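You operate a simulated robot arm through the tools that you are given. There is no shell and no other tool. Be economical: measure what you need, move in short steps, check, and stop when the job is done.

You run a simulated robot arm. Do the job below in one go: nothing can be reset, and whatever is moved stays where it is left.

TASK
Put two of the black caps from the top of the steel table on the bench right of the vise. Then shut the second left drawer from the top. Then press the blue tap button three times. Then open the right cupboard door. Do these in the order given.

The check looks at the end state, three seconds after you hand in, the way a careful person would. Anything else that was tipped, shoved, dropped, spilled or broken makes it a failure. A push-on lid holds only when it is set on centred and level and pressed home; a screw cap is set on level and turned clockwise until tight.

THE ROBOT
A 7-joint arm with a two-finger parallel gripper on a trunk, on a base that drives. Base frame: it is fixed to the floor where the robot stands at the start and does not move with it; the origin is under the middle of the robot, x ahead of it, y to its left, z up; the surface under the hand at the start is at about z = 800. Lengths are in mm, angles in degrees, forces in N, time in s.
With the tool pointing down near the work surface it reaches from about 260 to 600 mm from the robot's upright axis, wherever it stands. Its first joint turns from -166.0 to 166.0 degrees. Places, roughly: bench right of the vise (36x25 cm) [-1380, 120, 920]; black cap (3x3x3 cm) [800, 400, 800]; blue tap button [-1500, 800, 1200]; right cupboard door [-1200, 300, 400]; second left drawer [-1100, -800, 600]. Payload 3.4 kg.
The TCP is the grasp point between the finger pads, 30 mm short of the fingertips. In the tool frame z runs along the fingers and y along their closing line. The gripper opens to 94 mm. The fingers are 28 mm wide and 10 mm thick; the gripper's body (50 by 96 mm) begins 55 mm behind the TCP.
Orientation is that of the tool frame in the base frame, as a unit quaternion [x, y, z, w]. With the fingers straight down and closing along the base's y, the tool's x points along the base's -x, its y along +y and its z along -z.

THE INTERFACE
- The arm moves only by the tool play_rows. Its argument "commands" is a list of rows, each a list of 7 numbers: the shift along the tool's x, y, z in mm, then the turn, a rotation vector about the tool's x, y, z in degrees, then the finger opening in mm, from 0 to 94. In form: [[x, y, z, rx, ry, rz, gripper], ...]. A call has 1 to 10 rows; each row is the pose to reach, as a shift and turn from the pose commanded when the call began, along the tool's axes at that moment. Rows are played at 5 a second. More than 50 mm and 8.6 degrees between two rows, or a gripper value outside its range, and nothing of the call is played. A pose out of reach is approached as far as the arm can. The call stops where the force on the tool passes 40 N (or 10 N more than at its start, if that is more) or the arm is blocked; 0.2 s more then pass. Each finger travels about 72 mm/s and halts on what it meets, pressing with about 27 N; the grip force reading is that of the motor and also rises with nothing between the fingers. The clock runs only during rows and for 0.2 s after the last one: add rows that repeat a pose to give the fingers time. The reply holds the time, the measured pose of the TCP, the force on the tool along the base axes, the opening and the grip force, in the units named above and with some noise, with the torque about the TCP (base axes, N m) and any sound that the robot's microphone picked up.
- Cameras (640 x 400 px; columns grow to the right, rows downward): "scene" is now at [-13.9, 146.4, 1513.2]; the picture's right is [-0.10, -1.00, 0.00], its down [-0.93, 0.09, -0.36] and it looks along [0.36, -0.04, -0.93] (base axes); focal length 214 px, centre (320, 200). "wrist" rides on the gripper at [76, 14, -103] in the tool frame; the picture's right is [-0.18, 0.98, 0.00], its down [-0.75, -0.14, -0.64] and it looks along [-0.63, -0.12, 0.77] (tool axes); focal length 243 px, centre (320, 200). There is no depth. A picture from a camera that has moved, and an enlarged one, comes with that camera's place and axes in the base frame and with its lens. The place of the scene camera against the robot may be out by one fixed shift of up to 18 mm in any direction.
- capture(camera): a new picture of that camera. The clock stands still meanwhile.
- slide_trunk(by): slides the trunk up (or, below 0, down) by that many mm; the arm and the scene camera ride with it, the base frame stays. It gives what a move gives, with no picture.
- drive_base(legs): drives the robot by 1 to 6 legs, each [ahead, left, turn to the left] in mm, mm and degrees, along the robot's own axes; the way and the turn of a leg run together, so that a leg with both is an arc; at most 1500 mm and 180 degrees a leg. The arm and the cameras ride along, it lands a little off, and it stops where it bumps. It gives what a move gives.
- turn_head(pan, tilt): turns the head with the scene camera to pan (to the left, within 155 degrees either way) and tilt (down, from -29 to 69), counted from straight ahead of the robot. It gives what a move gives.
- zoom(camera, box): a new picture of the part [left, top, right, bottom] of that camera's present view, enlarged. The clock stands still meanwhile.
- sign_off(): hands the job in; it is judged then, once.

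Work in short steps. Places have to be worked out from the pictures, the camera data and where the tool is seen: move nearer, look again, correct. Check each grasp and each placing, and mend what went wrong. You have 165 turns and 112 pictures in all, those below and enlarged ones among them. Open the gripper and draw the arm clear of the work before you hand the job in, unless the task says otherwise; then end with one line.

The tools are called after "Request:" as name(argument=value, ...) on one line, values as JSON. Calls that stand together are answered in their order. play_rows: Moves the arm, as the interface text tells. Its arguments: {"type":"object","properties":{"commands":{"type":"array"}},"required":["commands"]} The other tools are called the same way: slide_trunk (by) slides the trunk up or down; drive_base (legs) drives the base; turn_head (pan, tilt) turns the head that bears the scene camera; capture (camera) takes a picture; zoom (camera, box) takes an enlarged picture of a part of a camera's view; sign_off () hands the job in.

At the start:

```text
time: 0.0
eef_pos: [298.5, 128.6, 1068.7]
tcp_rot: [0.0, 1.0, 0.0, 0.0]
force: [-0.5, 0.6, -0.2]
torque: [-0.01, 0.0, 0.01]
grip_width: 93.6
grasp_force: 0.1
trunk travel left (down, up): [-200.0, 186.0]
robot x, y, heading: [0.8, -4.0, -0.1]
head pan, tilt: [-5.6, 68.8]
```

scene: 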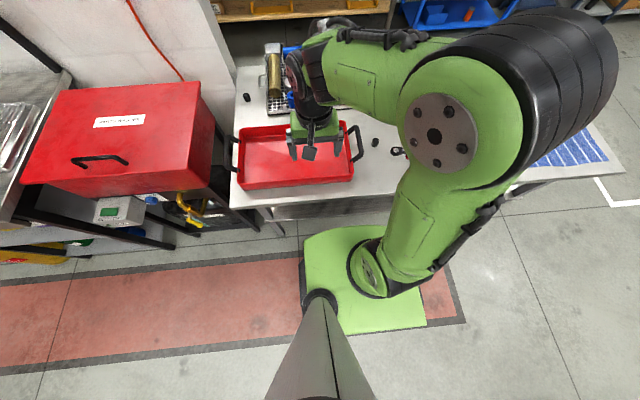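
wrist: 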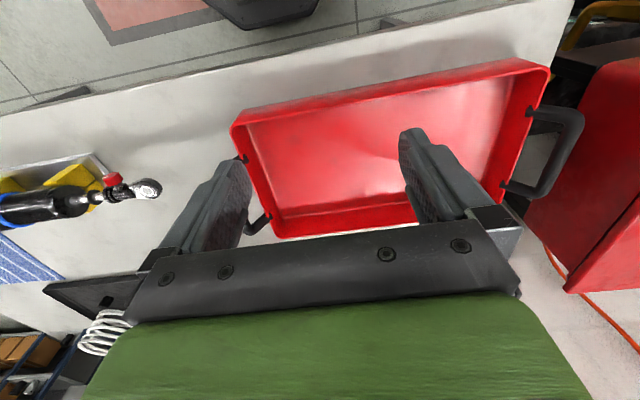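

The scene shows the steel table with a red tray and black caps near columns 246 and 375. I'll enlarge the table area and look around behind the robot too.

Request:
zoom(camera="scene", box=[220, 20, 420, 220])

Request:
turn_head(pan=10, tilt=45)

Request:
capture(camera="scene")

```text
2.00 times, centred on (320, 120) of scene
camera zoom: at [-13.9, 146.4, 1513.2], right [-0.1, -1.0, 0.0], down [-0.93, 0.09, -0.36], along [0.36, -0.04, -0.93], focal length 429 px, centre (320, 360)
```

zoom: 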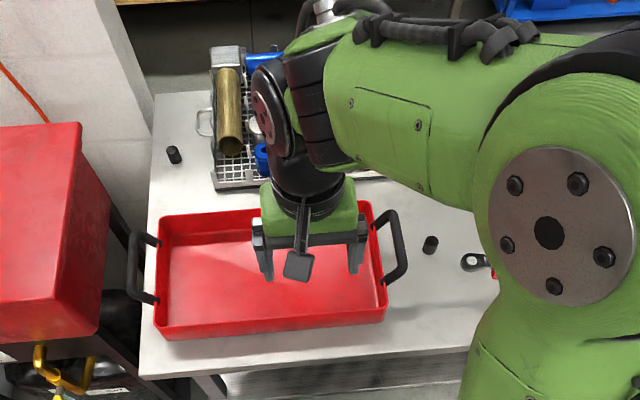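

```text
time: 0.9
eef_pos: [297.1, 127.4, 1068.1]
tcp_rot: [0.0, 1.0, -0.001, 0.0]
force: [0.0, 0.7, 0.5]
torque: [0.04, 0.03, 0.02]
grip_width: 94.0
grasp_force: 0.1
trunk travel left (down, up): [-200.0, 186.0]
robot x, y, heading: [1.1, 0.2, 0.1]
head pan, tilt: [10.0, 45.0]
```

```text
108 pictures are left
camera scene: at [10.6, 165.9, 1542.0], right [0.17, -0.98, 0.0], down [-0.7, -0.12, -0.71], along [0.7, 0.12, -0.71], focal length 214 px, centre (320, 200)
```

scene: 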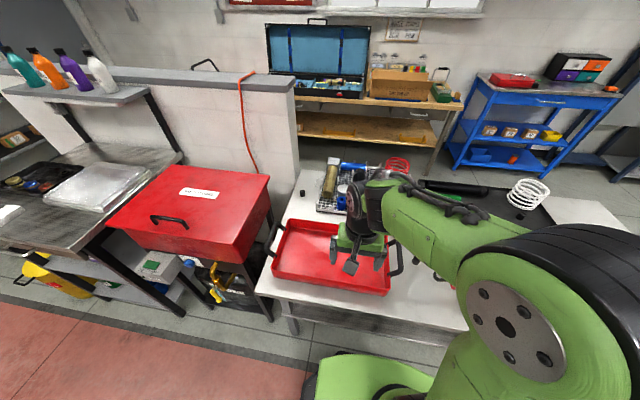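

Two caps are visible: A at about (758, 383) and B at about (476, -122), between the tray handle and a ratchet. I move the hand above B at a height and look with the wrist camera.

Request:
play_rows(commands=[[-20, -30, 0, 0, 0, 0, 94], [-40, -65, 0, 0, 0, 0, 94], [-60, -100, 0, 0, 0, 0, 94], [-80, -140, 0, 0, 0, 0, 94], [-100, -180, 0, 0, 0, 0, 94], [-120, -215, 0, 0, 0, 0, 94], [-135, -250, 0, 0, 0, 0, 94], [-135, -250, 0, 0, 0, 0, 94]])

Request:
capture(camera="wrist")

Request:
capture(camera="scene")

```text
time: 2.7
eef_pos: [431.6, -123.4, 1066.8]
tcp_rot: [0.0, 1.0, -0.001, 0.0]
force: [-0.5, -0.4, -0.4]
torque: [-0.01, -0.04, -0.04]
grip_width: 94.1
grasp_force: 0.0
trunk travel left (down, up): [-200.0, 186.0]
robot x, y, heading: [1.1, 1.0, 0.2]
head pan, tilt: [10.0, 45.0]
```

```text
107 pictures are left
camera wrist: at [356.6, -108.7, 1170.1], right [0.18, 0.98, 0.0], down [0.75, -0.14, 0.64], along [0.63, -0.12, -0.77], focal length 243 px, centre (320, 200)
```

wrist: 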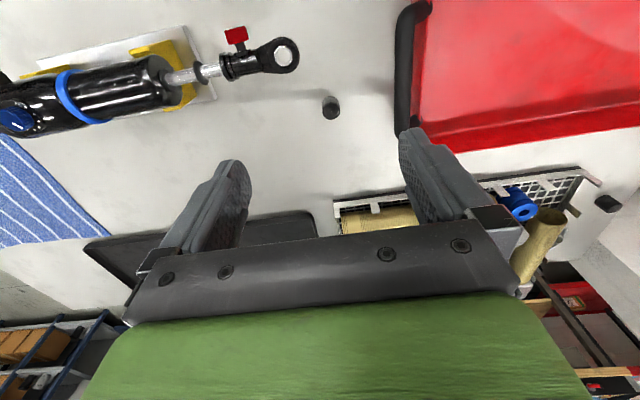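

```text
106 pictures are left
camera scene: at [10.2, 166.7, 1542.0], right [0.17, -0.98, 0.0], down [-0.7, -0.12, -0.71], along [0.7, 0.12, -0.71], focal length 214 px, centre (320, 200)
```

scene: 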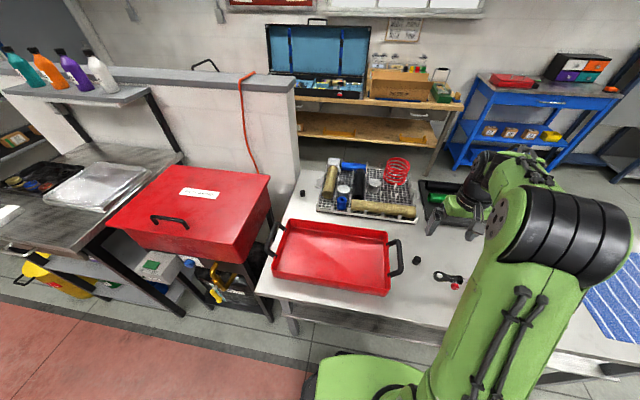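

Cap B triangulates to (479, -116), and fingers closing along y clear the ratchet and the tray handle. I descend to just above it and check.

Request:
play_rows(commands=[[-25, 4, 40, 0, 0, 0, 80], [-47, 7, 80, 0, 0, 0, 70], [-47, 7, 120, 0, 0, 0, 70], [-47, 7, 160, 0, 0, 0, 70], [-47, 7, 185, 0, 0, 0, 70], [-47, 7, 185, 0, 0, 0, 70]])

Request:
capture(camera="wrist")

```text
time: 4.1
eef_pos: [478.4, -114.0, 884.2]
tcp_rot: [0.0, 1.0, 0.0, -0.001]
force: [0.2, 0.3, 0.8]
torque: [-0.02, 0.0, 0.0]
grip_width: 70.1
grasp_force: 0.1
trunk travel left (down, up): [-200.0, 186.0]
robot x, y, heading: [-1.6, 1.1, 0.1]
head pan, tilt: [10.0, 45.0]
```

```text
105 pictures are left
camera wrist: at [404.7, -99.2, 988.5], right [0.18, 0.98, 0.0], down [0.75, -0.14, 0.64], along [0.63, -0.12, -0.77], focal length 243 px, centre (320, 200)
```

wrist: 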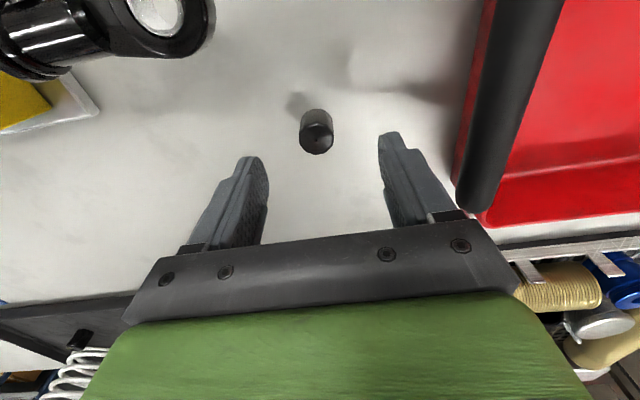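

Refined cap place is (481, -117). I go down and close.

Request:
play_rows(commands=[[-3, -3, 25, 0, 0, 0, 70], [-3, -3, 48, 0, 0, 0, 70], [-3, -3, 49, 0, 0, 0, 40], [-3, -3, 49, 0, 0, 0, 20], [-3, -3, 49, 0, 0, 0, 15], [-3, -3, 49, 0, 0, 0, 15], [-3, -3, 49, 0, 0, 0, 15]])

Request:
play_rows(commands=[[0, 0, -40, 0, 0, 0, 15], [0, 0, -80, 0, 0, 0, 15], [0, 0, -120, 0, 0, 0, 15], [0, 0, -160, 0, 0, 0, 15], [0, 0, -200, 0, 0, 0, 15], [0, 0, -240, 0, 0, 0, 15]])

Request:
capture(camera="wrist")

```text
time: 5.7
eef_pos: [482.9, -117.5, 834.5]
tcp_rot: [0.0, 1.0, 0.0, 0.0]
force: [0.0, 0.0, 0.2]
torque: [0.0, 0.01, 0.01]
grip_width: 25.3
grasp_force: 27.0
trunk travel left (down, up): [-200.0, 186.0]
robot x, y, heading: [2.6, 2.8, 0.0]
head pan, tilt: [10.0, 45.0]
```

```text
time: 7.1
eef_pos: [485.3, -116.3, 1073.9]
tcp_rot: [-0.001, 1.0, 0.0, 0.0]
force: [0.2, -0.2, -0.5]
torque: [0.02, 0.03, 0.01]
grip_width: 25.0
grasp_force: 27.2
trunk travel left (down, up): [-200.0, 186.0]
robot x, y, heading: [-2.4, 4.5, -0.5]
head pan, tilt: [10.0, 45.0]
```

```text
104 pictures are left
camera wrist: at [411.1, -102.0, 1177.1], right [0.18, 0.98, 0.0], down [0.75, -0.14, 0.64], along [0.63, -0.12, -0.77], focal length 243 px, centre (320, 200)
```

wrist: 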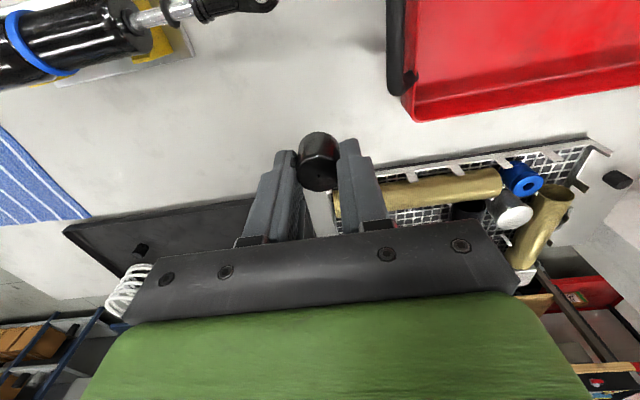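

Cap B is held (25 mm). Now I look at the area behind the robot, both sides.

Request:
turn_head(pan=150, tilt=35)

Request:
capture(camera="scene")

Request:
turn_head(pan=-150, tilt=35)

Request:
capture(camera="scene")

```text
time: 9.3
eef_pos: [485.7, -116.0, 1073.0]
tcp_rot: [0.0, 1.0, -0.001, -0.001]
force: [0.6, -0.1, -0.4]
torque: [0.01, 0.01, 0.02]
grip_width: 25.0
grasp_force: 27.5
trunk travel left (down, up): [-200.0, 186.0]
robot x, y, heading: [-2.7, -3.2, 0.1]
head pan, tilt: [150.0, 35.0]
```

```text
103 pictures are left
camera scene: at [-145.7, 195.9, 1556.9], right [0.5, 0.87, 0.0], down [0.5, -0.29, -0.82], along [-0.71, 0.41, -0.57], focal length 214 px, centre (320, 200)
```

scene: 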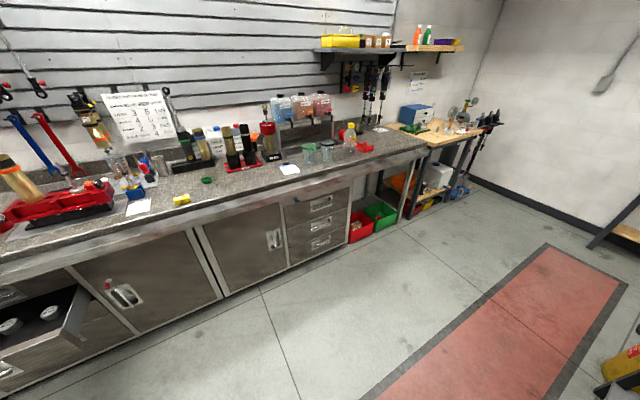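

```text
time: 13.4
eef_pos: [485.7, -116.6, 1072.7]
tcp_rot: [-0.001, 1.0, 0.0, 0.0]
force: [0.4, -0.3, -0.4]
torque: [0.01, -0.01, 0.0]
grip_width: 24.9
grasp_force: 27.1
trunk travel left (down, up): [-200.0, 186.0]
robot x, y, heading: [2.5, 2.7, 0.0]
head pan, tilt: [-150.0, 35.0]
```

```text
102 pictures are left
camera scene: at [-145.7, 107.8, 1556.9], right [-0.5, 0.87, 0.0], down [0.5, 0.29, -0.82], along [-0.71, -0.41, -0.57], focal length 214 px, centre (320, 200)
```

scene: 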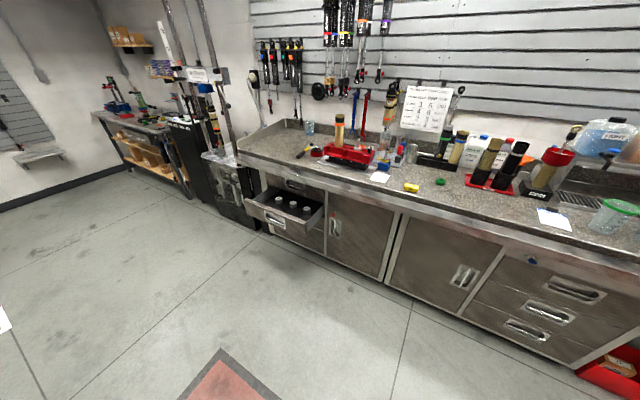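

The bench, vise (red), open second-from-top left drawer and drink dispensers are seen. Cap-free space lies between the yellow piece (~(-1305,39)) and green lid (~(-1464,176)). I back off, turn round, and drive to the bench.

Request:
drive_base(legs=[[-500, 0, 0], [0, 0, 180], [300, -120, 0]])

Request:
turn_head(pan=0, tilt=45)

Request:
capture(camera="scene")

Request:
capture(camera="wrist")

```text
time: 25.6
eef_pos: [-1298.0, 212.4, 1072.2]
tcp_rot: [1.0, 0.014, 0.001, -0.001]
force: [-0.5, 0.3, -0.8]
torque: [-0.03, 0.0, -0.03]
grip_width: 24.9
grasp_force: 27.3
trunk travel left (down, up): [-200.0, 186.0]
robot x, y, heading: [-805.9, 110.9, -178.4]
head pan, tilt: [-150.0, 35.0]
```

```text
time: 27.9
eef_pos: [-1297.3, 212.0, 1072.5]
tcp_rot: [1.0, 0.015, 0.0, 0.0]
force: [-0.1, 0.1, -0.2]
torque: [-0.03, -0.01, 0.03]
grip_width: 24.7
grasp_force: 27.3
trunk travel left (down, up): [-200.0, 186.0]
robot x, y, heading: [-808.2, 112.1, -178.6]
head pan, tilt: [0.0, 45.0]
```

```text
101 pictures are left
camera scene: at [-835.0, -42.4, 1542.1], right [-0.03, 1.0, 0.0], down [0.71, 0.02, -0.71], along [-0.71, -0.02, -0.71], focal length 214 px, centre (320, 200)
```

scene: 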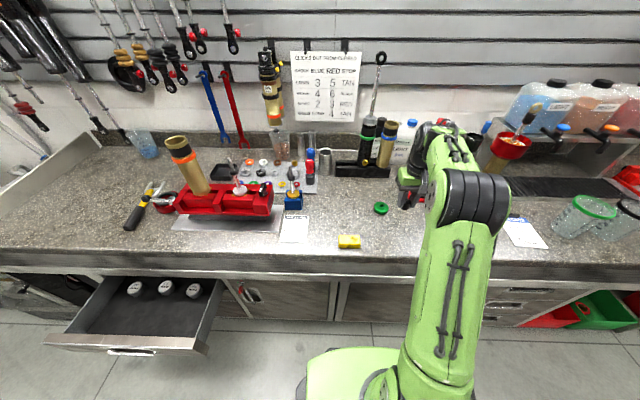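

```text
100 pictures are left
camera wrist: at [-1219.4, 200.4, 1176.5], right [-0.16, -0.99, 0.0], down [-0.76, 0.12, 0.64], along [-0.63, 0.1, -0.77], focal length 243 px, centre (320, 200)
```

wrist: 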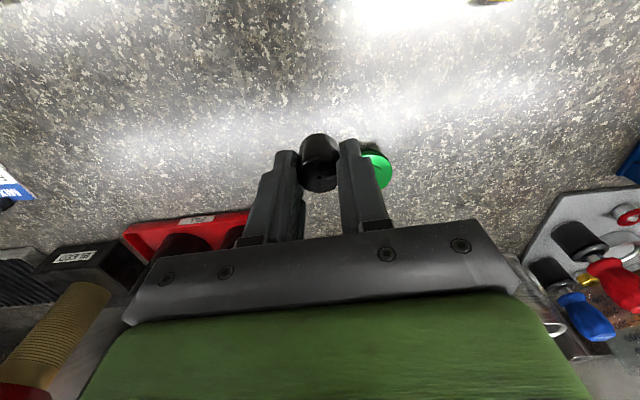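

The free spot at about (-1322, 112), between the green lid (-1391,157) and yellow piece (-1244,58), suits. I move over it and come down to 970.

Request:
play_rows(commands=[[-8, 30, 0, 0, 0, 0, 15], [-16, 65, 0, 0, 0, 0, 15], [-26, 100, 0, 0, 0, 0, 15], [-26, 100, 40, 0, 0, 0, 15], [-26, 100, 75, 0, 0, 0, 15], [-26, 100, 100, 0, 0, 0, 15], [-26, 100, 100, 0, 0, 0, 15]])

Request:
capture(camera="wrist")

Request:
capture(camera="scene")

```text
time: 29.5
eef_pos: [-1322.0, 112.5, 971.0]
tcp_rot: [1.0, 0.014, 0.0, 0.0]
force: [1.0, -0.5, -0.6]
torque: [-0.01, -0.02, -0.01]
grip_width: 24.9
grasp_force: 26.7
trunk travel left (down, up): [-200.0, 186.0]
robot x, y, heading: [-802.9, 108.1, -178.4]
head pan, tilt: [0.0, 45.0]
```

```text
99 pictures are left
camera wrist: at [-1242.9, 100.6, 1074.6], right [-0.16, -0.99, 0.0], down [-0.76, 0.12, 0.64], along [-0.63, 0.1, -0.77], focal length 243 px, centre (320, 200)
```

wrist: 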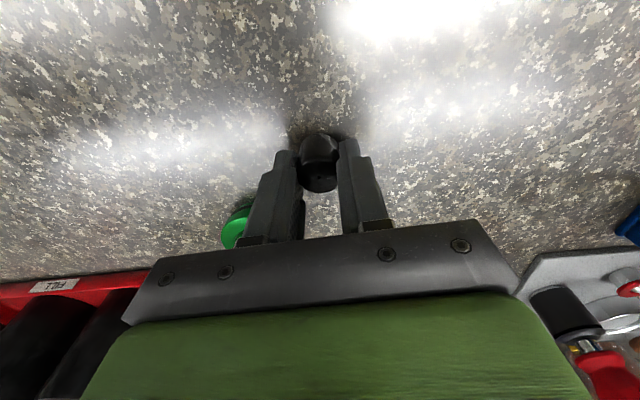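

```text
98 pictures are left
camera scene: at [-834.8, -42.6, 1542.1], right [-0.03, 1.0, 0.0], down [0.71, 0.02, -0.71], along [-0.71, -0.02, -0.71], focal length 214 px, centre (320, 200)
```

scene: 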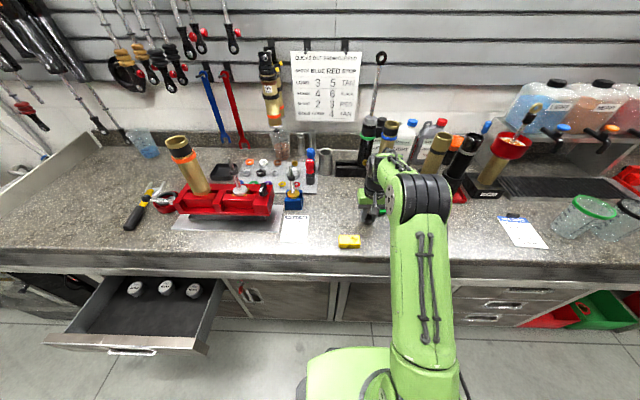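

Clear under the cap. I come down gently in small steps until contact.

Request:
play_rows(commands=[[0, 0, 4, 0, 0, 0, 15], [0, 0, 8, 0, 0, 0, 15], [0, 0, 11, 0, 0, 0, 15], [0, 0, 14, 0, 0, 0, 15], [0, 0, 14, 0, 0, 0, 15]])

```text
time: 30.7
eef_pos: [-1320.4, 111.3, 960.5]
tcp_rot: [1.0, 0.014, -0.001, 0.0]
force: [-5.1, -0.3, 28.7]
torque: [-0.1, -0.13, -0.15]
grip_width: 25.1
grasp_force: 27.2
trunk travel left (down, up): [-200.0, 186.0]
robot x, y, heading: [-812.2, 110.4, -178.4]
head pan, tilt: [0.0, 45.0]
```

Contact at TCP 960.5 (surface ~926). I ease the press, open to 50 and lift.

Request:
play_rows(commands=[[0, 0, -3, 0, 0, 0, 15], [0, 0, -3, 0, 0, 0, 30], [0, 0, -3, 0, 0, 0, 55], [0, 0, -3, 0, 0, 0, 55], [0, 0, -40, 0, 0, 0, 55], [0, 0, -80, 0, 0, 0, 55], [0, 0, -120, 0, 0, 0, 55], [0, 0, -160, 0, 0, 0, 55]])

Request:
capture(camera="wrist")

```text
time: 32.5
eef_pos: [-1321.1, 111.2, 1119.4]
tcp_rot: [1.0, 0.014, 0.0, 0.0]
force: [-0.6, -0.2, 0.6]
torque: [-0.01, 0.0, 0.01]
grip_width: 54.8
grasp_force: 0.1
trunk travel left (down, up): [-200.0, 186.0]
robot x, y, heading: [-809.9, 110.4, -178.5]
head pan, tilt: [0.0, 45.0]
```

```text
97 pictures are left
camera wrist: at [-1243.2, 98.8, 1222.6], right [-0.16, -0.99, 0.0], down [-0.76, 0.12, 0.64], along [-0.63, 0.1, -0.77], focal length 243 px, centre (320, 200)
```

wrist: 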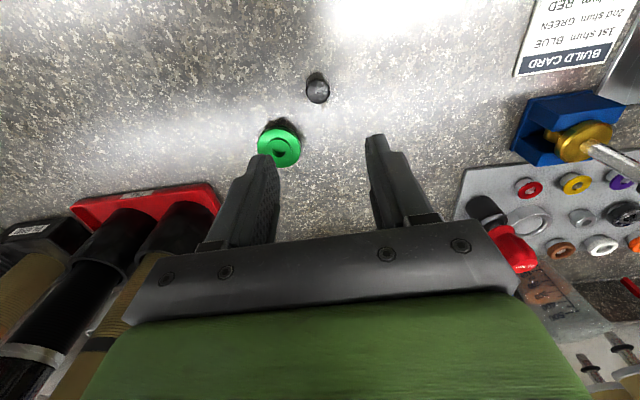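

Cap B stands upright on the bench. Now back to the steel table for cap A (~(755, 380)), approaching with the robot nearer to y = 260.

Request:
drive_base(legs=[[-300, 0, 0], [0, 0, 178], [480, 140, 0]])

Request:
turn_head(pan=0, tilt=60)

Request:
capture(camera="scene")

Request:
capture(camera="wrist")

```text
time: 44.4
eef_pos: [507.1, 219.3, 1118.3]
tcp_rot: [0.012, 1.0, 0.0, 0.0]
force: [0.1, -0.5, -0.4]
torque: [0.0, 0.06, 0.01]
grip_width: 55.0
grasp_force: 0.0
trunk travel left (down, up): [-200.0, 186.0]
robot x, y, heading: [-5.4, 254.9, -1.6]
head pan, tilt: [0.0, 45.0]
```

```text
time: 45.2
eef_pos: [507.7, 219.0, 1117.7]
tcp_rot: [0.012, 1.0, -0.001, 0.001]
force: [0.5, -0.8, -0.6]
torque: [-0.01, 0.01, 0.0]
grip_width: 55.0
grasp_force: 0.0
trunk travel left (down, up): [-200.0, 186.0]
robot x, y, heading: [-3.1, 245.9, -1.6]
head pan, tilt: [0.0, 60.0]
```

```text
96 pictures are left
camera scene: at [-5.4, 398.6, 1522.6], right [-0.02, -1.0, 0.0], down [-0.87, 0.02, -0.5], along [0.5, -0.01, -0.87], focal length 214 px, centre (320, 200)
```

scene: 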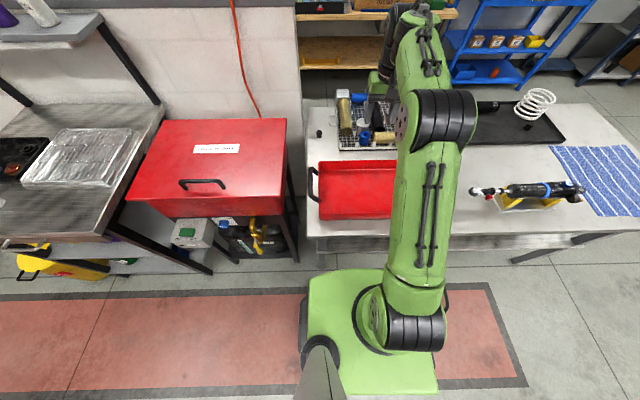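

```text
95 pictures are left
camera wrist: at [432.2, 235.0, 1222.0], right [0.21, 0.98, 0.0], down [0.75, -0.16, 0.64], along [0.63, -0.13, -0.77], focal length 243 px, centre (320, 200)
```

wrist: 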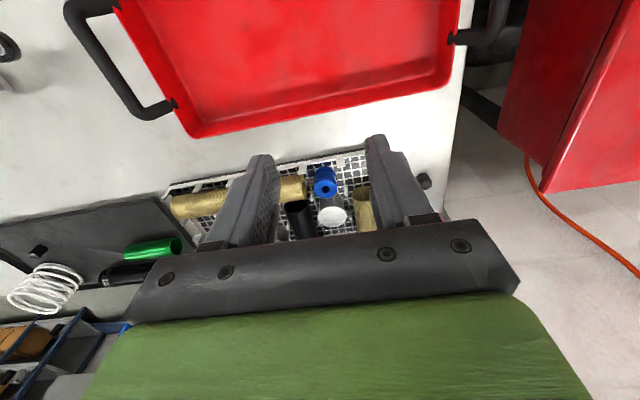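

Cap A is visible just left of the wire rack at the wrist picture's (424,180). There's about 100 mm between the base block and the table edge, so I drive ahead 75.

Request:
drive_base(legs=[[75, 0, 0]])

```text
time: 46.2
eef_pos: [582.1, 218.2, 1117.4]
tcp_rot: [0.012, 1.0, 0.0, -0.001]
force: [0.4, 0.3, -0.6]
torque: [-0.01, 0.02, 0.01]
grip_width: 55.2
grasp_force: 0.1
trunk travel left (down, up): [-200.0, 186.0]
robot x, y, heading: [67.8, 242.5, -1.2]
head pan, tilt: [0.0, 60.0]
```

Cap A refined: (757, 384). It lies ~690 from the axis, beyond straight-down reach, so I tilt the tool forward 40° while shifting left and ahead, staying high.

Request:
play_rows(commands=[[-10, 30, 10, 0, -8, 0, 60], [-20, 65, 20, 0, -16, 0, 60], [-35, 100, 30, 0, -24, 0, 60], [-50, 135, 40, 0, -32, 0, 60], [-65, 168, 55, 0, -40, 0, 60], [-85, 168, 75, 0, -40, 0, 60], [-105, 168, 95, 0, -40, 0, 60], [-105, 168, 95, 0, -40, 0, 60]])

Request:
capture(camera="wrist")

Request:
capture(camera="scene")

```text
time: 48.0
eef_pos: [688.8, 381.6, 1025.5]
tcp_rot: [0.011, 0.94, -0.004, 0.342]
force: [0.2, -0.4, -0.1]
torque: [0.02, 0.02, -0.02]
grip_width: 59.8
grasp_force: 0.1
trunk travel left (down, up): [-200.0, 186.0]
robot x, y, heading: [69.5, 246.0, -1.3]
head pan, tilt: [0.0, 60.0]
```

```text
94 pictures are left
camera wrist: at [566.4, 399.5, 1054.9], right [0.16, 0.98, 0.12], down [0.16, -0.14, 0.98], along [0.97, -0.14, -0.18], focal length 243 px, centre (320, 200)
```

wrist: 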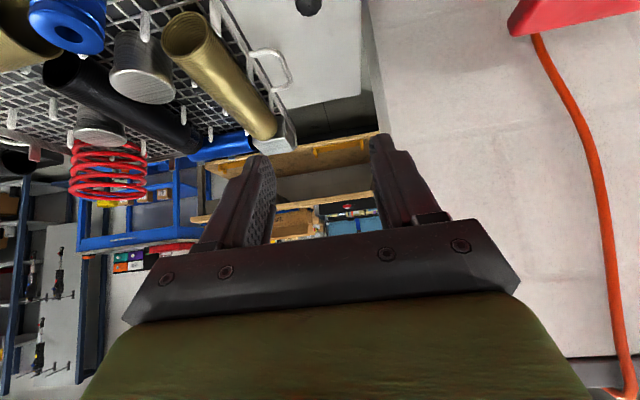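

```text
93 pictures are left
camera scene: at [68.3, 396.6, 1522.6], right [-0.02, -1.0, 0.0], down [-0.87, 0.02, -0.5], along [0.5, -0.01, -0.87], focal length 214 px, centre (320, 200)
```

scene: 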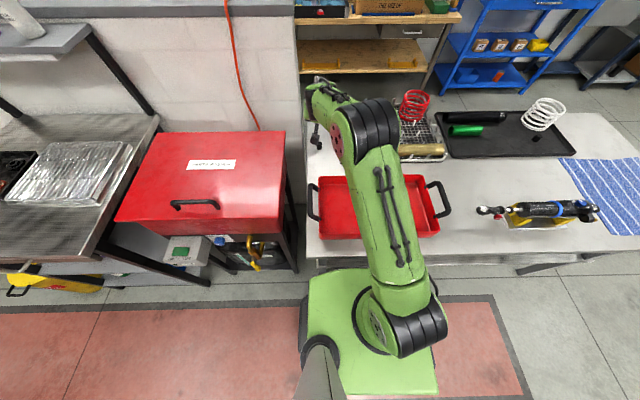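

The cap lies straight ahead under the fingers' path, and the brass tube is ~60 mm aside. I lower to a pre-grasp point at about (719, 383, 869).

Request:
play_rows(commands=[[20, 0, 35, 0, 0, 0, 60], [40, 1, 70, 0, 0, 0, 60], [60, 1, 105, 0, 0, 0, 60], [77, 2, 138, 0, 0, 0, 60], [77, 2, 138, 0, 0, 0, 60]])

Request:
capture(camera="wrist")

Request:
zoom(camera="scene", box=[270, 70, 430, 230])

```text
time: 49.2
eef_pos: [717.9, 385.1, 869.4]
tcp_rot: [0.011, 0.94, -0.004, 0.342]
force: [0.0, -0.9, 0.6]
torque: [0.02, -0.05, -0.02]
grip_width: 60.0
grasp_force: 0.2
trunk travel left (down, up): [-200.0, 186.0]
robot x, y, heading: [63.9, 244.4, -1.5]
head pan, tilt: [0.0, 60.0]
```

```text
92 pictures are left
camera wrist: at [596.4, 401.9, 900.0], right [0.16, 0.98, 0.12], down [0.16, -0.15, 0.98], along [0.97, -0.14, -0.18], focal length 243 px, centre (320, 200)
```

wrist: 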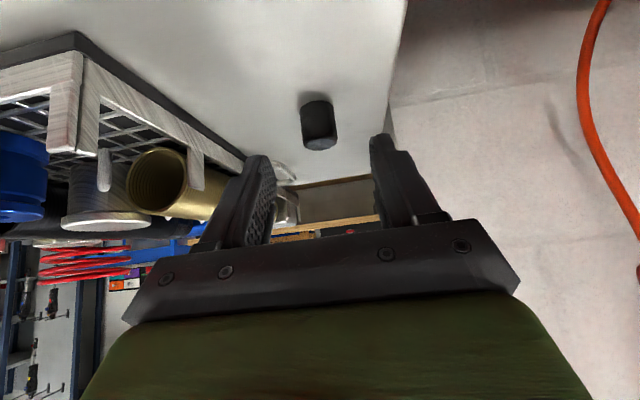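

```text
2.50 times, centred on (350, 150) of scene
camera zoom: at [68.4, 396.9, 1522.6], right [-0.02, -1.0, 0.0], down [-0.87, 0.02, -0.5], along [0.5, -0.01, -0.87], focal length 536 px, centre (245, 325)
```

zoom: 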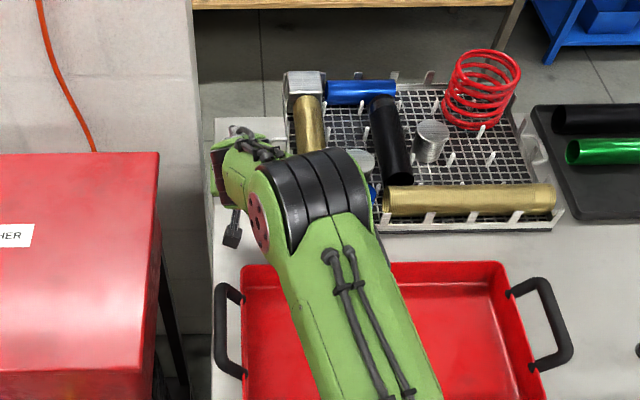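

Cap is at (758, 384), centred between the fingers. I advance 45 mm along the tool axis with a 50 mm opening and close.

Request:
play_rows(commands=[[0, 0, 0, 0, 0, 0, 50], [0, 0, 15, 0, 0, 0, 50], [0, 0, 30, 0, 0, 0, 50], [0, 0, 45, 0, 0, 0, 50], [0, 0, 45, 0, 0, 0, 30], [0, 0, 45, 0, 0, 0, 15], [0, 0, 45, 0, 0, 0, 15], [0, 0, 45, 0, 0, 0, 15]])

Request:
capture(camera="wrist")

```text
time: 51.0
eef_pos: [747.5, 383.4, 834.2]
tcp_rot: [0.011, 0.94, -0.004, 0.342]
force: [-0.1, -0.2, 0.6]
torque: [-0.02, 0.01, -0.01]
grip_width: 25.0
grasp_force: 26.7
trunk travel left (down, up): [-200.0, 186.0]
robot x, y, heading: [65.5, 246.0, -1.1]
head pan, tilt: [0.0, 60.0]
```

```text
90 pictures are left
camera wrist: at [626.3, 400.9, 865.3], right [0.16, 0.98, 0.12], down [0.16, -0.14, 0.98], along [0.97, -0.14, -0.18], focal length 243 px, centre (320, 200)
```

wrist: 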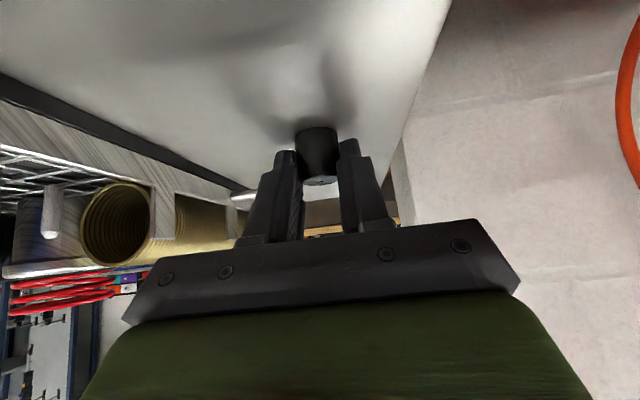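

Grasped (25 mm). I lift straight up 240 and then draw back toward the robot.

Request:
play_rows(commands=[[-26, 0, -31, 0, 0, 0, 15], [-52, 0, -61, 0, 0, 0, 15], [-78, 0, -92, 0, 0, 0, 15], [-104, 0, -123, 0, 0, 0, 15], [-129, 0, -153, 0, 0, 0, 15], [-154, 0, -184, 0, 0, 0, 15], [-123, -20, -210, 0, 0, 0, 15], [-92, -40, -236, 0, 0, 0, 15], [-61, -60, -262, 0, 0, 0, 15], [-30, -80, -288, 0, 0, 0, 15]])

Request:
capture(camera="wrist")

```text
time: 53.2
eef_pos: [581.1, 308.5, 1074.5]
tcp_rot: [0.011, 0.939, -0.003, 0.343]
force: [-1.6, 0.0, 0.0]
torque: [-0.02, -0.01, 0.0]
grip_width: 24.8
grasp_force: 26.7
trunk travel left (down, up): [-200.0, 186.0]
robot x, y, heading: [68.1, 246.8, -1.2]
head pan, tilt: [0.0, 60.0]
```

```text
89 pictures are left
camera wrist: at [459.1, 325.5, 1105.4], right [0.16, 0.98, 0.12], down [0.16, -0.15, 0.98], along [0.97, -0.14, -0.18], focal length 243 px, centre (320, 200)
```

wrist: 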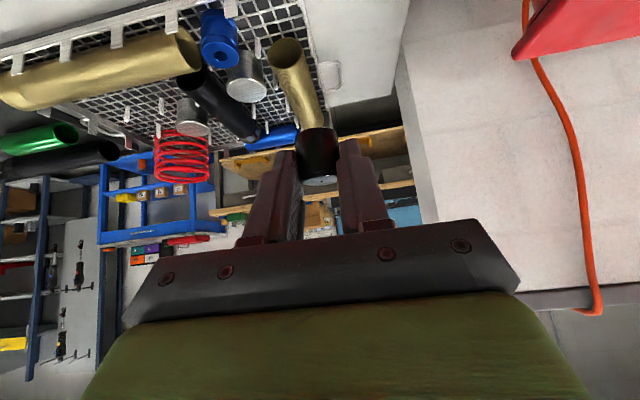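

Held. Now I back off, turn round and drive to the bench for the second placing near (-1315, 225).

Request:
drive_base(legs=[[-500, 0, 0], [0, 0, 181], [340, -30, 0]])

Request:
turn_head(pan=0, tilt=45)

Request:
capture(camera="scene")

Request:
capture(camera="wrist")

```text
refused: 181 is not a number from -180 to 180
```

```text
time: 54.0
eef_pos: [583.7, 309.9, 1073.9]
tcp_rot: [0.01, 0.939, -0.004, 0.343]
force: [-0.5, 0.1, 0.2]
torque: [0.0, 0.01, 0.04]
grip_width: 24.8
grasp_force: 26.8
trunk travel left (down, up): [-200.0, 186.0]
robot x, y, heading: [70.3, 244.9, -1.4]
head pan, tilt: [0.0, 45.0]
```

```text
88 pictures are left
camera scene: at [83.2, 396.5, 1542.0], right [-0.02, -1.0, 0.0], down [-0.71, 0.02, -0.71], along [0.71, -0.02, -0.71], focal length 214 px, centre (320, 200)
```

scene: 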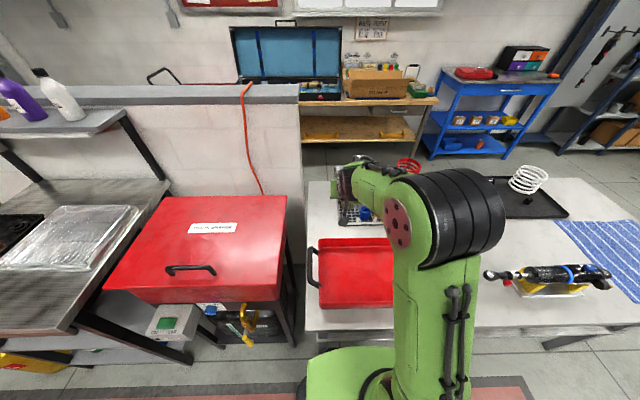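

```text
87 pictures are left
camera wrist: at [460.6, 325.8, 1104.9], right [0.16, 0.98, 0.12], down [0.16, -0.14, 0.98], along [0.97, -0.14, -0.18], focal length 243 px, centre (320, 200)
```

wrist: 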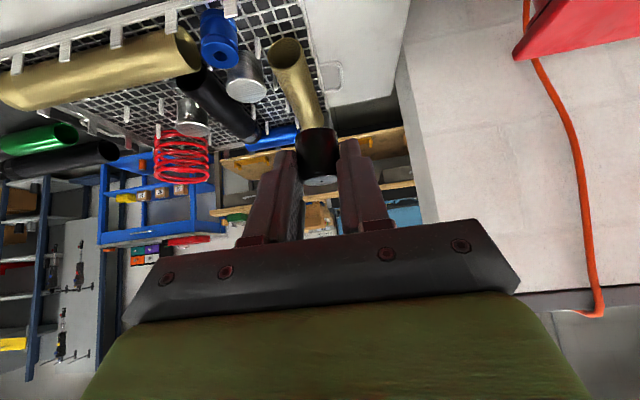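

The turn was over the limit; I repeat with 180.

Request:
drive_base(legs=[[-500, 0, 0], [0, 0, 180], [340, -40, 0]])

Request:
capture(camera="scene")

Request:
capture(camera="wrist")

```text
time: 66.2
eef_pos: [-1261.1, 147.2, 1074.0]
tcp_rot: [0.939, 0.04, -0.341, 0.015]
force: [-0.2, 0.1, -0.2]
torque: [0.03, 0.04, -0.01]
grip_width: 24.8
grasp_force: 26.8
trunk travel left (down, up): [-200.0, 186.0]
robot x, y, heading: [-755.9, 264.0, -175.2]
head pan, tilt: [0.0, 45.0]
```

```text
86 pictures are left
camera scene: at [-775.8, 112.4, 1542.1], right [-0.09, 1.0, 0.0], down [0.71, 0.06, -0.71], along [-0.7, -0.06, -0.71], focal length 214 px, centre (320, 200)
```

scene: 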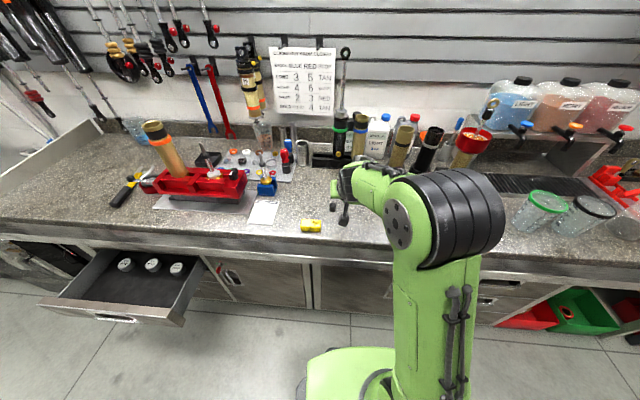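

```text
85 pictures are left
camera wrist: at [-1135.4, 143.0, 1104.5], right [-0.06, -0.99, 0.12], down [-0.18, 0.13, 0.98], along [-0.98, 0.03, -0.18], focal length 243 px, centre (320, 200)
```

wrist: 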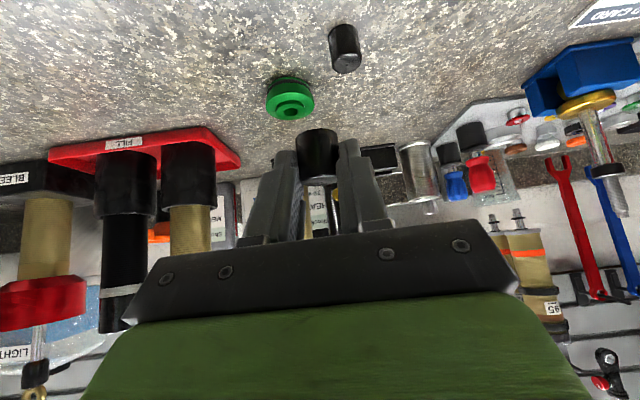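

The cap's still held; target spot at about (-1300, 222) is clear bench. I shift right and lower by 100.

Request:
play_rows(commands=[[-8, -26, 7, 0, 0, 0, 15], [-16, -52, 14, 0, 0, 0, 15], [-25, -78, 21, 0, 0, 0, 15], [-5, -78, 46, 0, 0, 0, 15], [15, -78, 70, 0, 0, 0, 15], [39, -78, 98, 0, 0, 0, 15], [39, -78, 98, 0, 0, 0, 15]])

Request:
capture(camera="wrist")

```text
time: 67.8
eef_pos: [-1300.3, 222.0, 972.5]
tcp_rot: [0.939, 0.04, -0.342, 0.015]
force: [0.2, -0.2, 0.0]
torque: [0.01, 0.01, -0.04]
grip_width: 24.2
grasp_force: 27.3
trunk travel left (down, up): [-200.0, 186.0]
robot x, y, heading: [-753.2, 262.6, -174.9]
head pan, tilt: [0.0, 45.0]
```

```text
84 pictures are left
camera wrist: at [-1173.8, 218.6, 1002.4], right [-0.06, -0.99, 0.12], down [-0.18, 0.13, 0.98], along [-0.98, 0.03, -0.18], focal length 243 px, centre (320, 200)
```

wrist: 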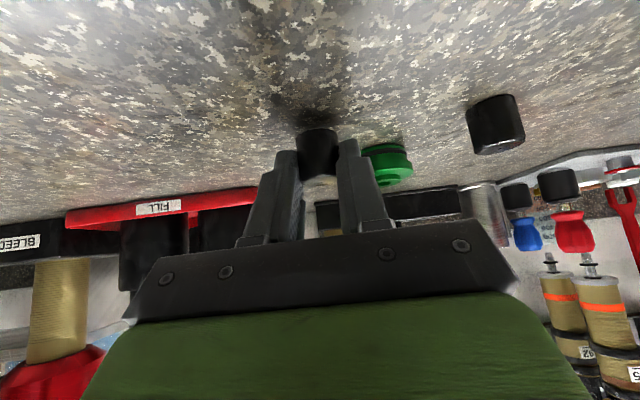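

About 10 mm above the bench. I lower in small steps until contact.

Request:
play_rows(commands=[[2.6, 0, 3.1, 0, 0, 0, 15], [5.1, 0, 6.1, 0, 0, 0, 15], [6.4, 0, 7.7, 0, 0, 0, 15], [7.7, 0, 9.2, 0, 0, 0, 15], [8.4, 0, 10, 0, 0, 0, 15], [8.4, 0, 10, 0, 0, 0, 15]])

```text
time: 69.2
eef_pos: [-1300.9, 221.7, 963.8]
tcp_rot: [0.937, 0.041, -0.346, 0.015]
force: [-5.2, -2.1, 26.2]
torque: [-0.06, 0.58, -0.14]
grip_width: 24.4
grasp_force: 27.0
trunk travel left (down, up): [-200.0, 186.0]
robot x, y, heading: [-756.5, 262.9, -175.2]
head pan, tilt: [0.0, 45.0]
```

Contact made (26 N). I ease up 3 mm, release, and draw back along the tool axis.

Request:
play_rows(commands=[[-1.9, 0, -2.3, 0, 0, 0, 15], [-1.9, 0, -2.3, 0, 0, 0, 25], [-1.9, 0, -2.3, 0, 0, 0, 40], [-1.9, 0, -2.3, 0, 0, 0, 55], [-1.9, 0, -2.3, 0, 0, 0, 55], [-1.9, 0, -30, 0, 0, 0, 55], [-1.9, 0, -65, 0, 0, 0, 55], [-20, 0, -105, 0, 0, 0, 55], [-40, 0, -145, 0, 0, 0, 55]])

Request:
capture(camera="wrist")

Request:
capture(camera="scene")

```text
time: 71.2
eef_pos: [-1236.4, 225.2, 1098.3]
tcp_rot: [0.939, 0.04, -0.342, 0.014]
force: [0.6, -0.3, 0.0]
torque: [0.02, -0.01, -0.02]
grip_width: 55.0
grasp_force: 0.0
trunk travel left (down, up): [-200.0, 186.0]
robot x, y, heading: [-757.0, 264.0, -174.8]
head pan, tilt: [0.0, 45.0]
```

```text
83 pictures are left
camera wrist: at [-1109.6, 222.0, 1128.5], right [-0.06, -0.99, 0.12], down [-0.18, 0.13, 0.98], along [-0.98, 0.03, -0.18], focal length 243 px, centre (320, 200)
```

wrist: 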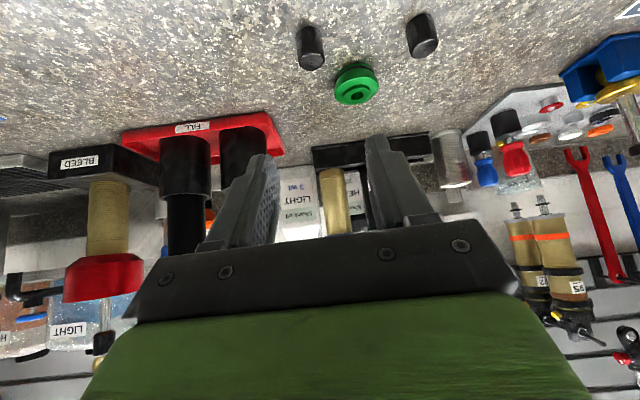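

```text
82 pictures are left
camera scene: at [-773.2, 112.4, 1542.1], right [-0.09, 1.0, 0.0], down [0.7, 0.06, -0.71], along [-0.7, -0.06, -0.71], focal length 214 px, centre (320, 200)
```

scene: 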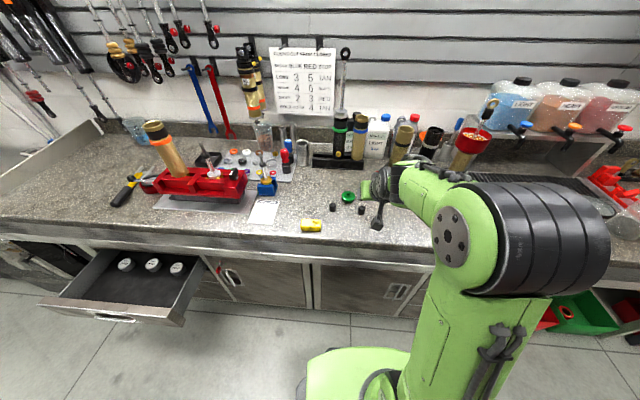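

Both caps stand upright right of the vise, nothing disturbed. Next the drawer: I back off and drive sideways to face it, correcting the heading, then look.

Request:
drive_base(legs=[[-350, 0, 0], [0, 0, -5], [0, 900, 0]])

Request:
turn_head(pan=10, tilt=45)

Request:
capture(camera="scene")

```text
time: 78.2
eef_pos: [-905.0, -563.8, 1096.9]
tcp_rot: [0.939, -0.004, -0.343, -0.002]
force: [0.3, 0.3, 0.8]
torque: [0.03, 0.02, -0.03]
grip_width: 55.1
grasp_force: 0.1
trunk travel left (down, up): [-200.0, 186.0]
robot x, y, heading: [-426.0, -573.7, 179.3]
head pan, tilt: [0.0, 45.0]
```

```text
time: 78.9
eef_pos: [-904.4, -562.6, 1096.8]
tcp_rot: [0.939, -0.006, -0.343, -0.002]
force: [-0.4, -0.3, -0.1]
torque: [-0.01, -0.03, 0.02]
grip_width: 55.1
grasp_force: 0.1
trunk travel left (down, up): [-200.0, 186.0]
robot x, y, heading: [-421.3, -567.5, 179.4]
head pan, tilt: [10.0, 45.0]
```

```text
81 pictures are left
camera scene: at [-453.7, -735.0, 1542.1], right [-0.16, 0.99, 0.0], down [0.7, 0.11, -0.71], along [-0.7, -0.11, -0.71], focal length 214 px, centre (320, 200)
```

scene: 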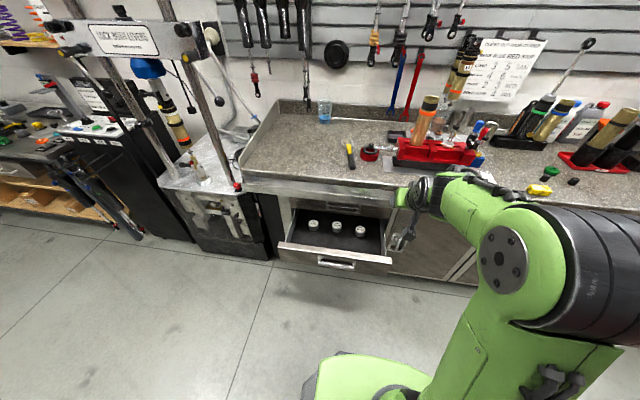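

The open drawer front spans roughly y -1000…-495 at x ≈ -985. I zoom to confirm it is the second one and see the front and handle.

Request:
zoom(camera="scene", box=[240, 170, 440, 295])

```text
3.20 times, centred on (340, 232) of scene
camera zoom: at [-453.7, -735.0, 1542.1], right [-0.16, 0.99, 0.0], down [0.7, 0.11, -0.71], along [-0.7, -0.11, -0.71], focal length 686 px, centre (256, 96)
```

zoom: 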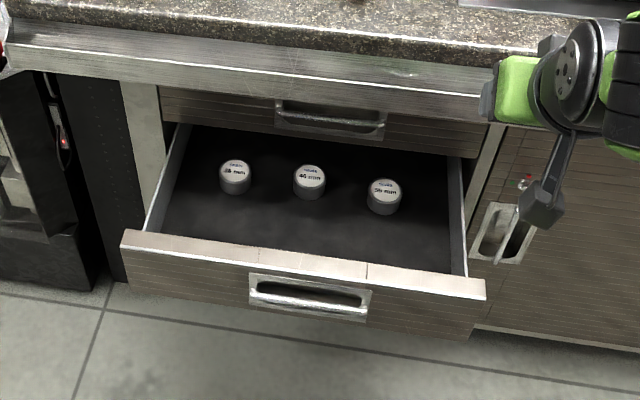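

It is the second from the top, with three weights inside, so it must be pushed gently. I shift left to align with its middle, level the tool to point forward, close the fingers.

Request:
drive_base(legs=[[0, 180, 0]])

Request:
play_rows(commands=[[0, 0, 0, 0, -8.3, 0, 40], [0, 0, 0, 0, -16.6, 0, 20], [0, 0, 0, 0, -25, 0, 0], [0, 0, 0, 0, -33.3, 0, 0], [0, 0, 0, 0, -41.6, 0, 0], [0, 0, 0, 0, -50, 0, 0], [0, 0, 0, 0, -50, 0, 0]])

Request:
slide_trunk(by=-200)

Request:
capture(camera="wrist")

Request:
capture(camera="scene")

```text
time: 80.4
eef_pos: [-905.9, -747.3, 1097.2]
tcp_rot: [0.939, -0.006, -0.343, -0.002]
force: [-0.4, 0.1, -0.8]
torque: [0.03, -0.02, -0.03]
grip_width: 54.9
grasp_force: 0.0
trunk travel left (down, up): [-200.0, 186.0]
robot x, y, heading: [-428.0, -751.0, 179.3]
head pan, tilt: [10.0, 45.0]
```

```text
time: 82.0
eef_pos: [-906.5, -745.3, 1097.4]
tcp_rot: [-0.707, 0.005, 0.707, 0.005]
force: [0.5, 0.5, -0.8]
torque: [0.01, -0.01, 0.03]
grip_width: 0.0
grasp_force: 26.8
trunk travel left (down, up): [-200.0, 186.0]
robot x, y, heading: [-426.2, -752.5, 179.2]
head pan, tilt: [10.0, 45.0]
```

```text
time: 84.2
eef_pos: [-907.3, -746.6, 896.7]
tcp_rot: [0.707, -0.005, -0.707, -0.005]
force: [0.1, 0.3, 0.7]
torque: [0.0, -0.01, 0.0]
grip_width: 0.0
grasp_force: 27.5
trunk travel left (down, up): [0.0, 386.0]
robot x, y, heading: [-421.0, -752.5, 179.1]
head pan, tilt: [10.0, 45.0]
```

```text
79 pictures are left
camera wrist: at [-803.3, -760.8, 822.1], right [-0.01, -0.98, 0.18], down [0.64, 0.13, 0.75], along [-0.77, 0.13, 0.63], focal length 243 px, centre (320, 200)
```

wrist: 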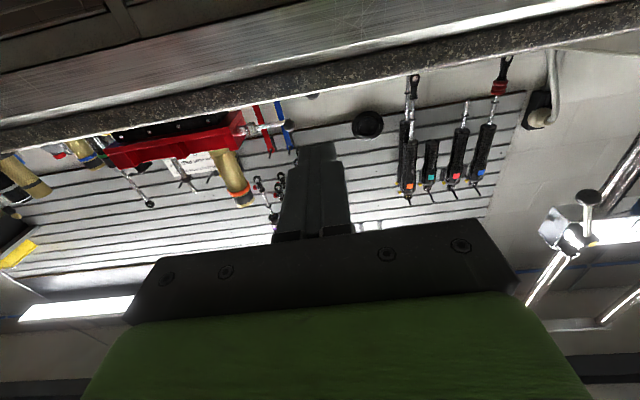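

```text
78 pictures are left
camera scene: at [-456.3, -918.7, 1342.6], right [-0.16, 0.99, 0.0], down [0.7, 0.11, -0.71], along [-0.7, -0.11, -0.71], focal length 214 px, centre (320, 200)
```

scene: 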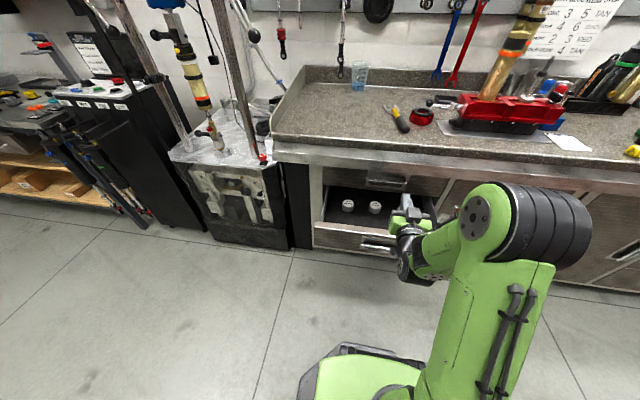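

Two views put the drawer front at x ≈ -1036, top edge z ≈ 600, y -1041…-474, handle around z 490-540. I lower the closed fingers to z ≈ 570 in front of it.

Request:
play_rows(commands=[[40, 0, 0, 0, 0, 0, 0], [80, 2, 0, 0, 0, 0, 0], [120, 4, 0, 0, 0, 0, 0], [160, 6, 0, 0, 0, 0, 0], [200, 8, 0, 0, 0, 0, 0], [240, 10, 0, 0, 0, 0, 0], [280, 10, 0, 0, 0, 0, 0], [325, 10, 0, 0, 0, 0, 0], [325, 10, 0, 0, 0, 0, 0]])

Request:
capture(camera="scene")

Request:
capture(camera="wrist")

```text
time: 86.2
eef_pos: [-906.7, -754.6, 574.0]
tcp_rot: [0.707, -0.005, -0.707, -0.005]
force: [-0.1, 0.3, 0.0]
torque: [0.03, 0.01, -0.02]
grip_width: 0.1
grasp_force: 26.9
trunk travel left (down, up): [0.0, 386.0]
robot x, y, heading: [-424.3, -752.6, 179.2]
head pan, tilt: [10.0, 45.0]
```

```text
77 pictures are left
camera scene: at [-456.4, -918.7, 1342.7], right [-0.16, 0.99, 0.0], down [0.7, 0.11, -0.71], along [-0.7, -0.11, -0.71], focal length 214 px, centre (320, 200)
```

scene: 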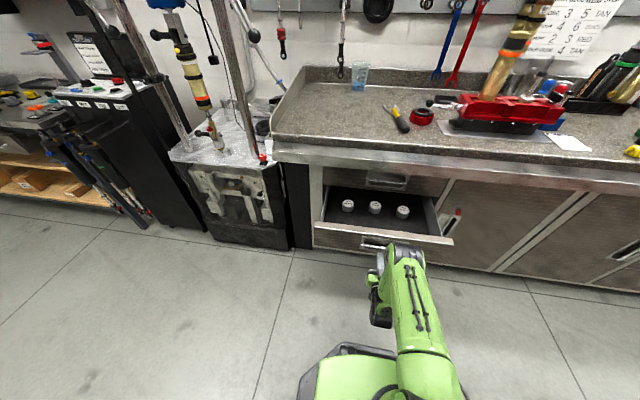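

```text
76 pictures are left
camera wrist: at [-803.1, -769.9, 497.2], right [-0.01, -0.98, 0.18], down [0.64, 0.13, 0.75], along [-0.77, 0.13, 0.63], focal length 243 px, centre (320, 200)
```

wrist: 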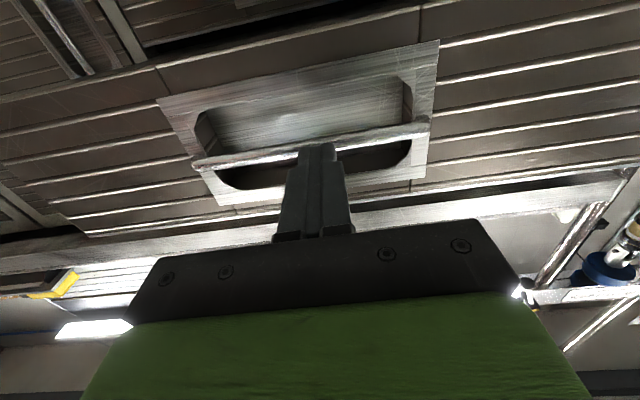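

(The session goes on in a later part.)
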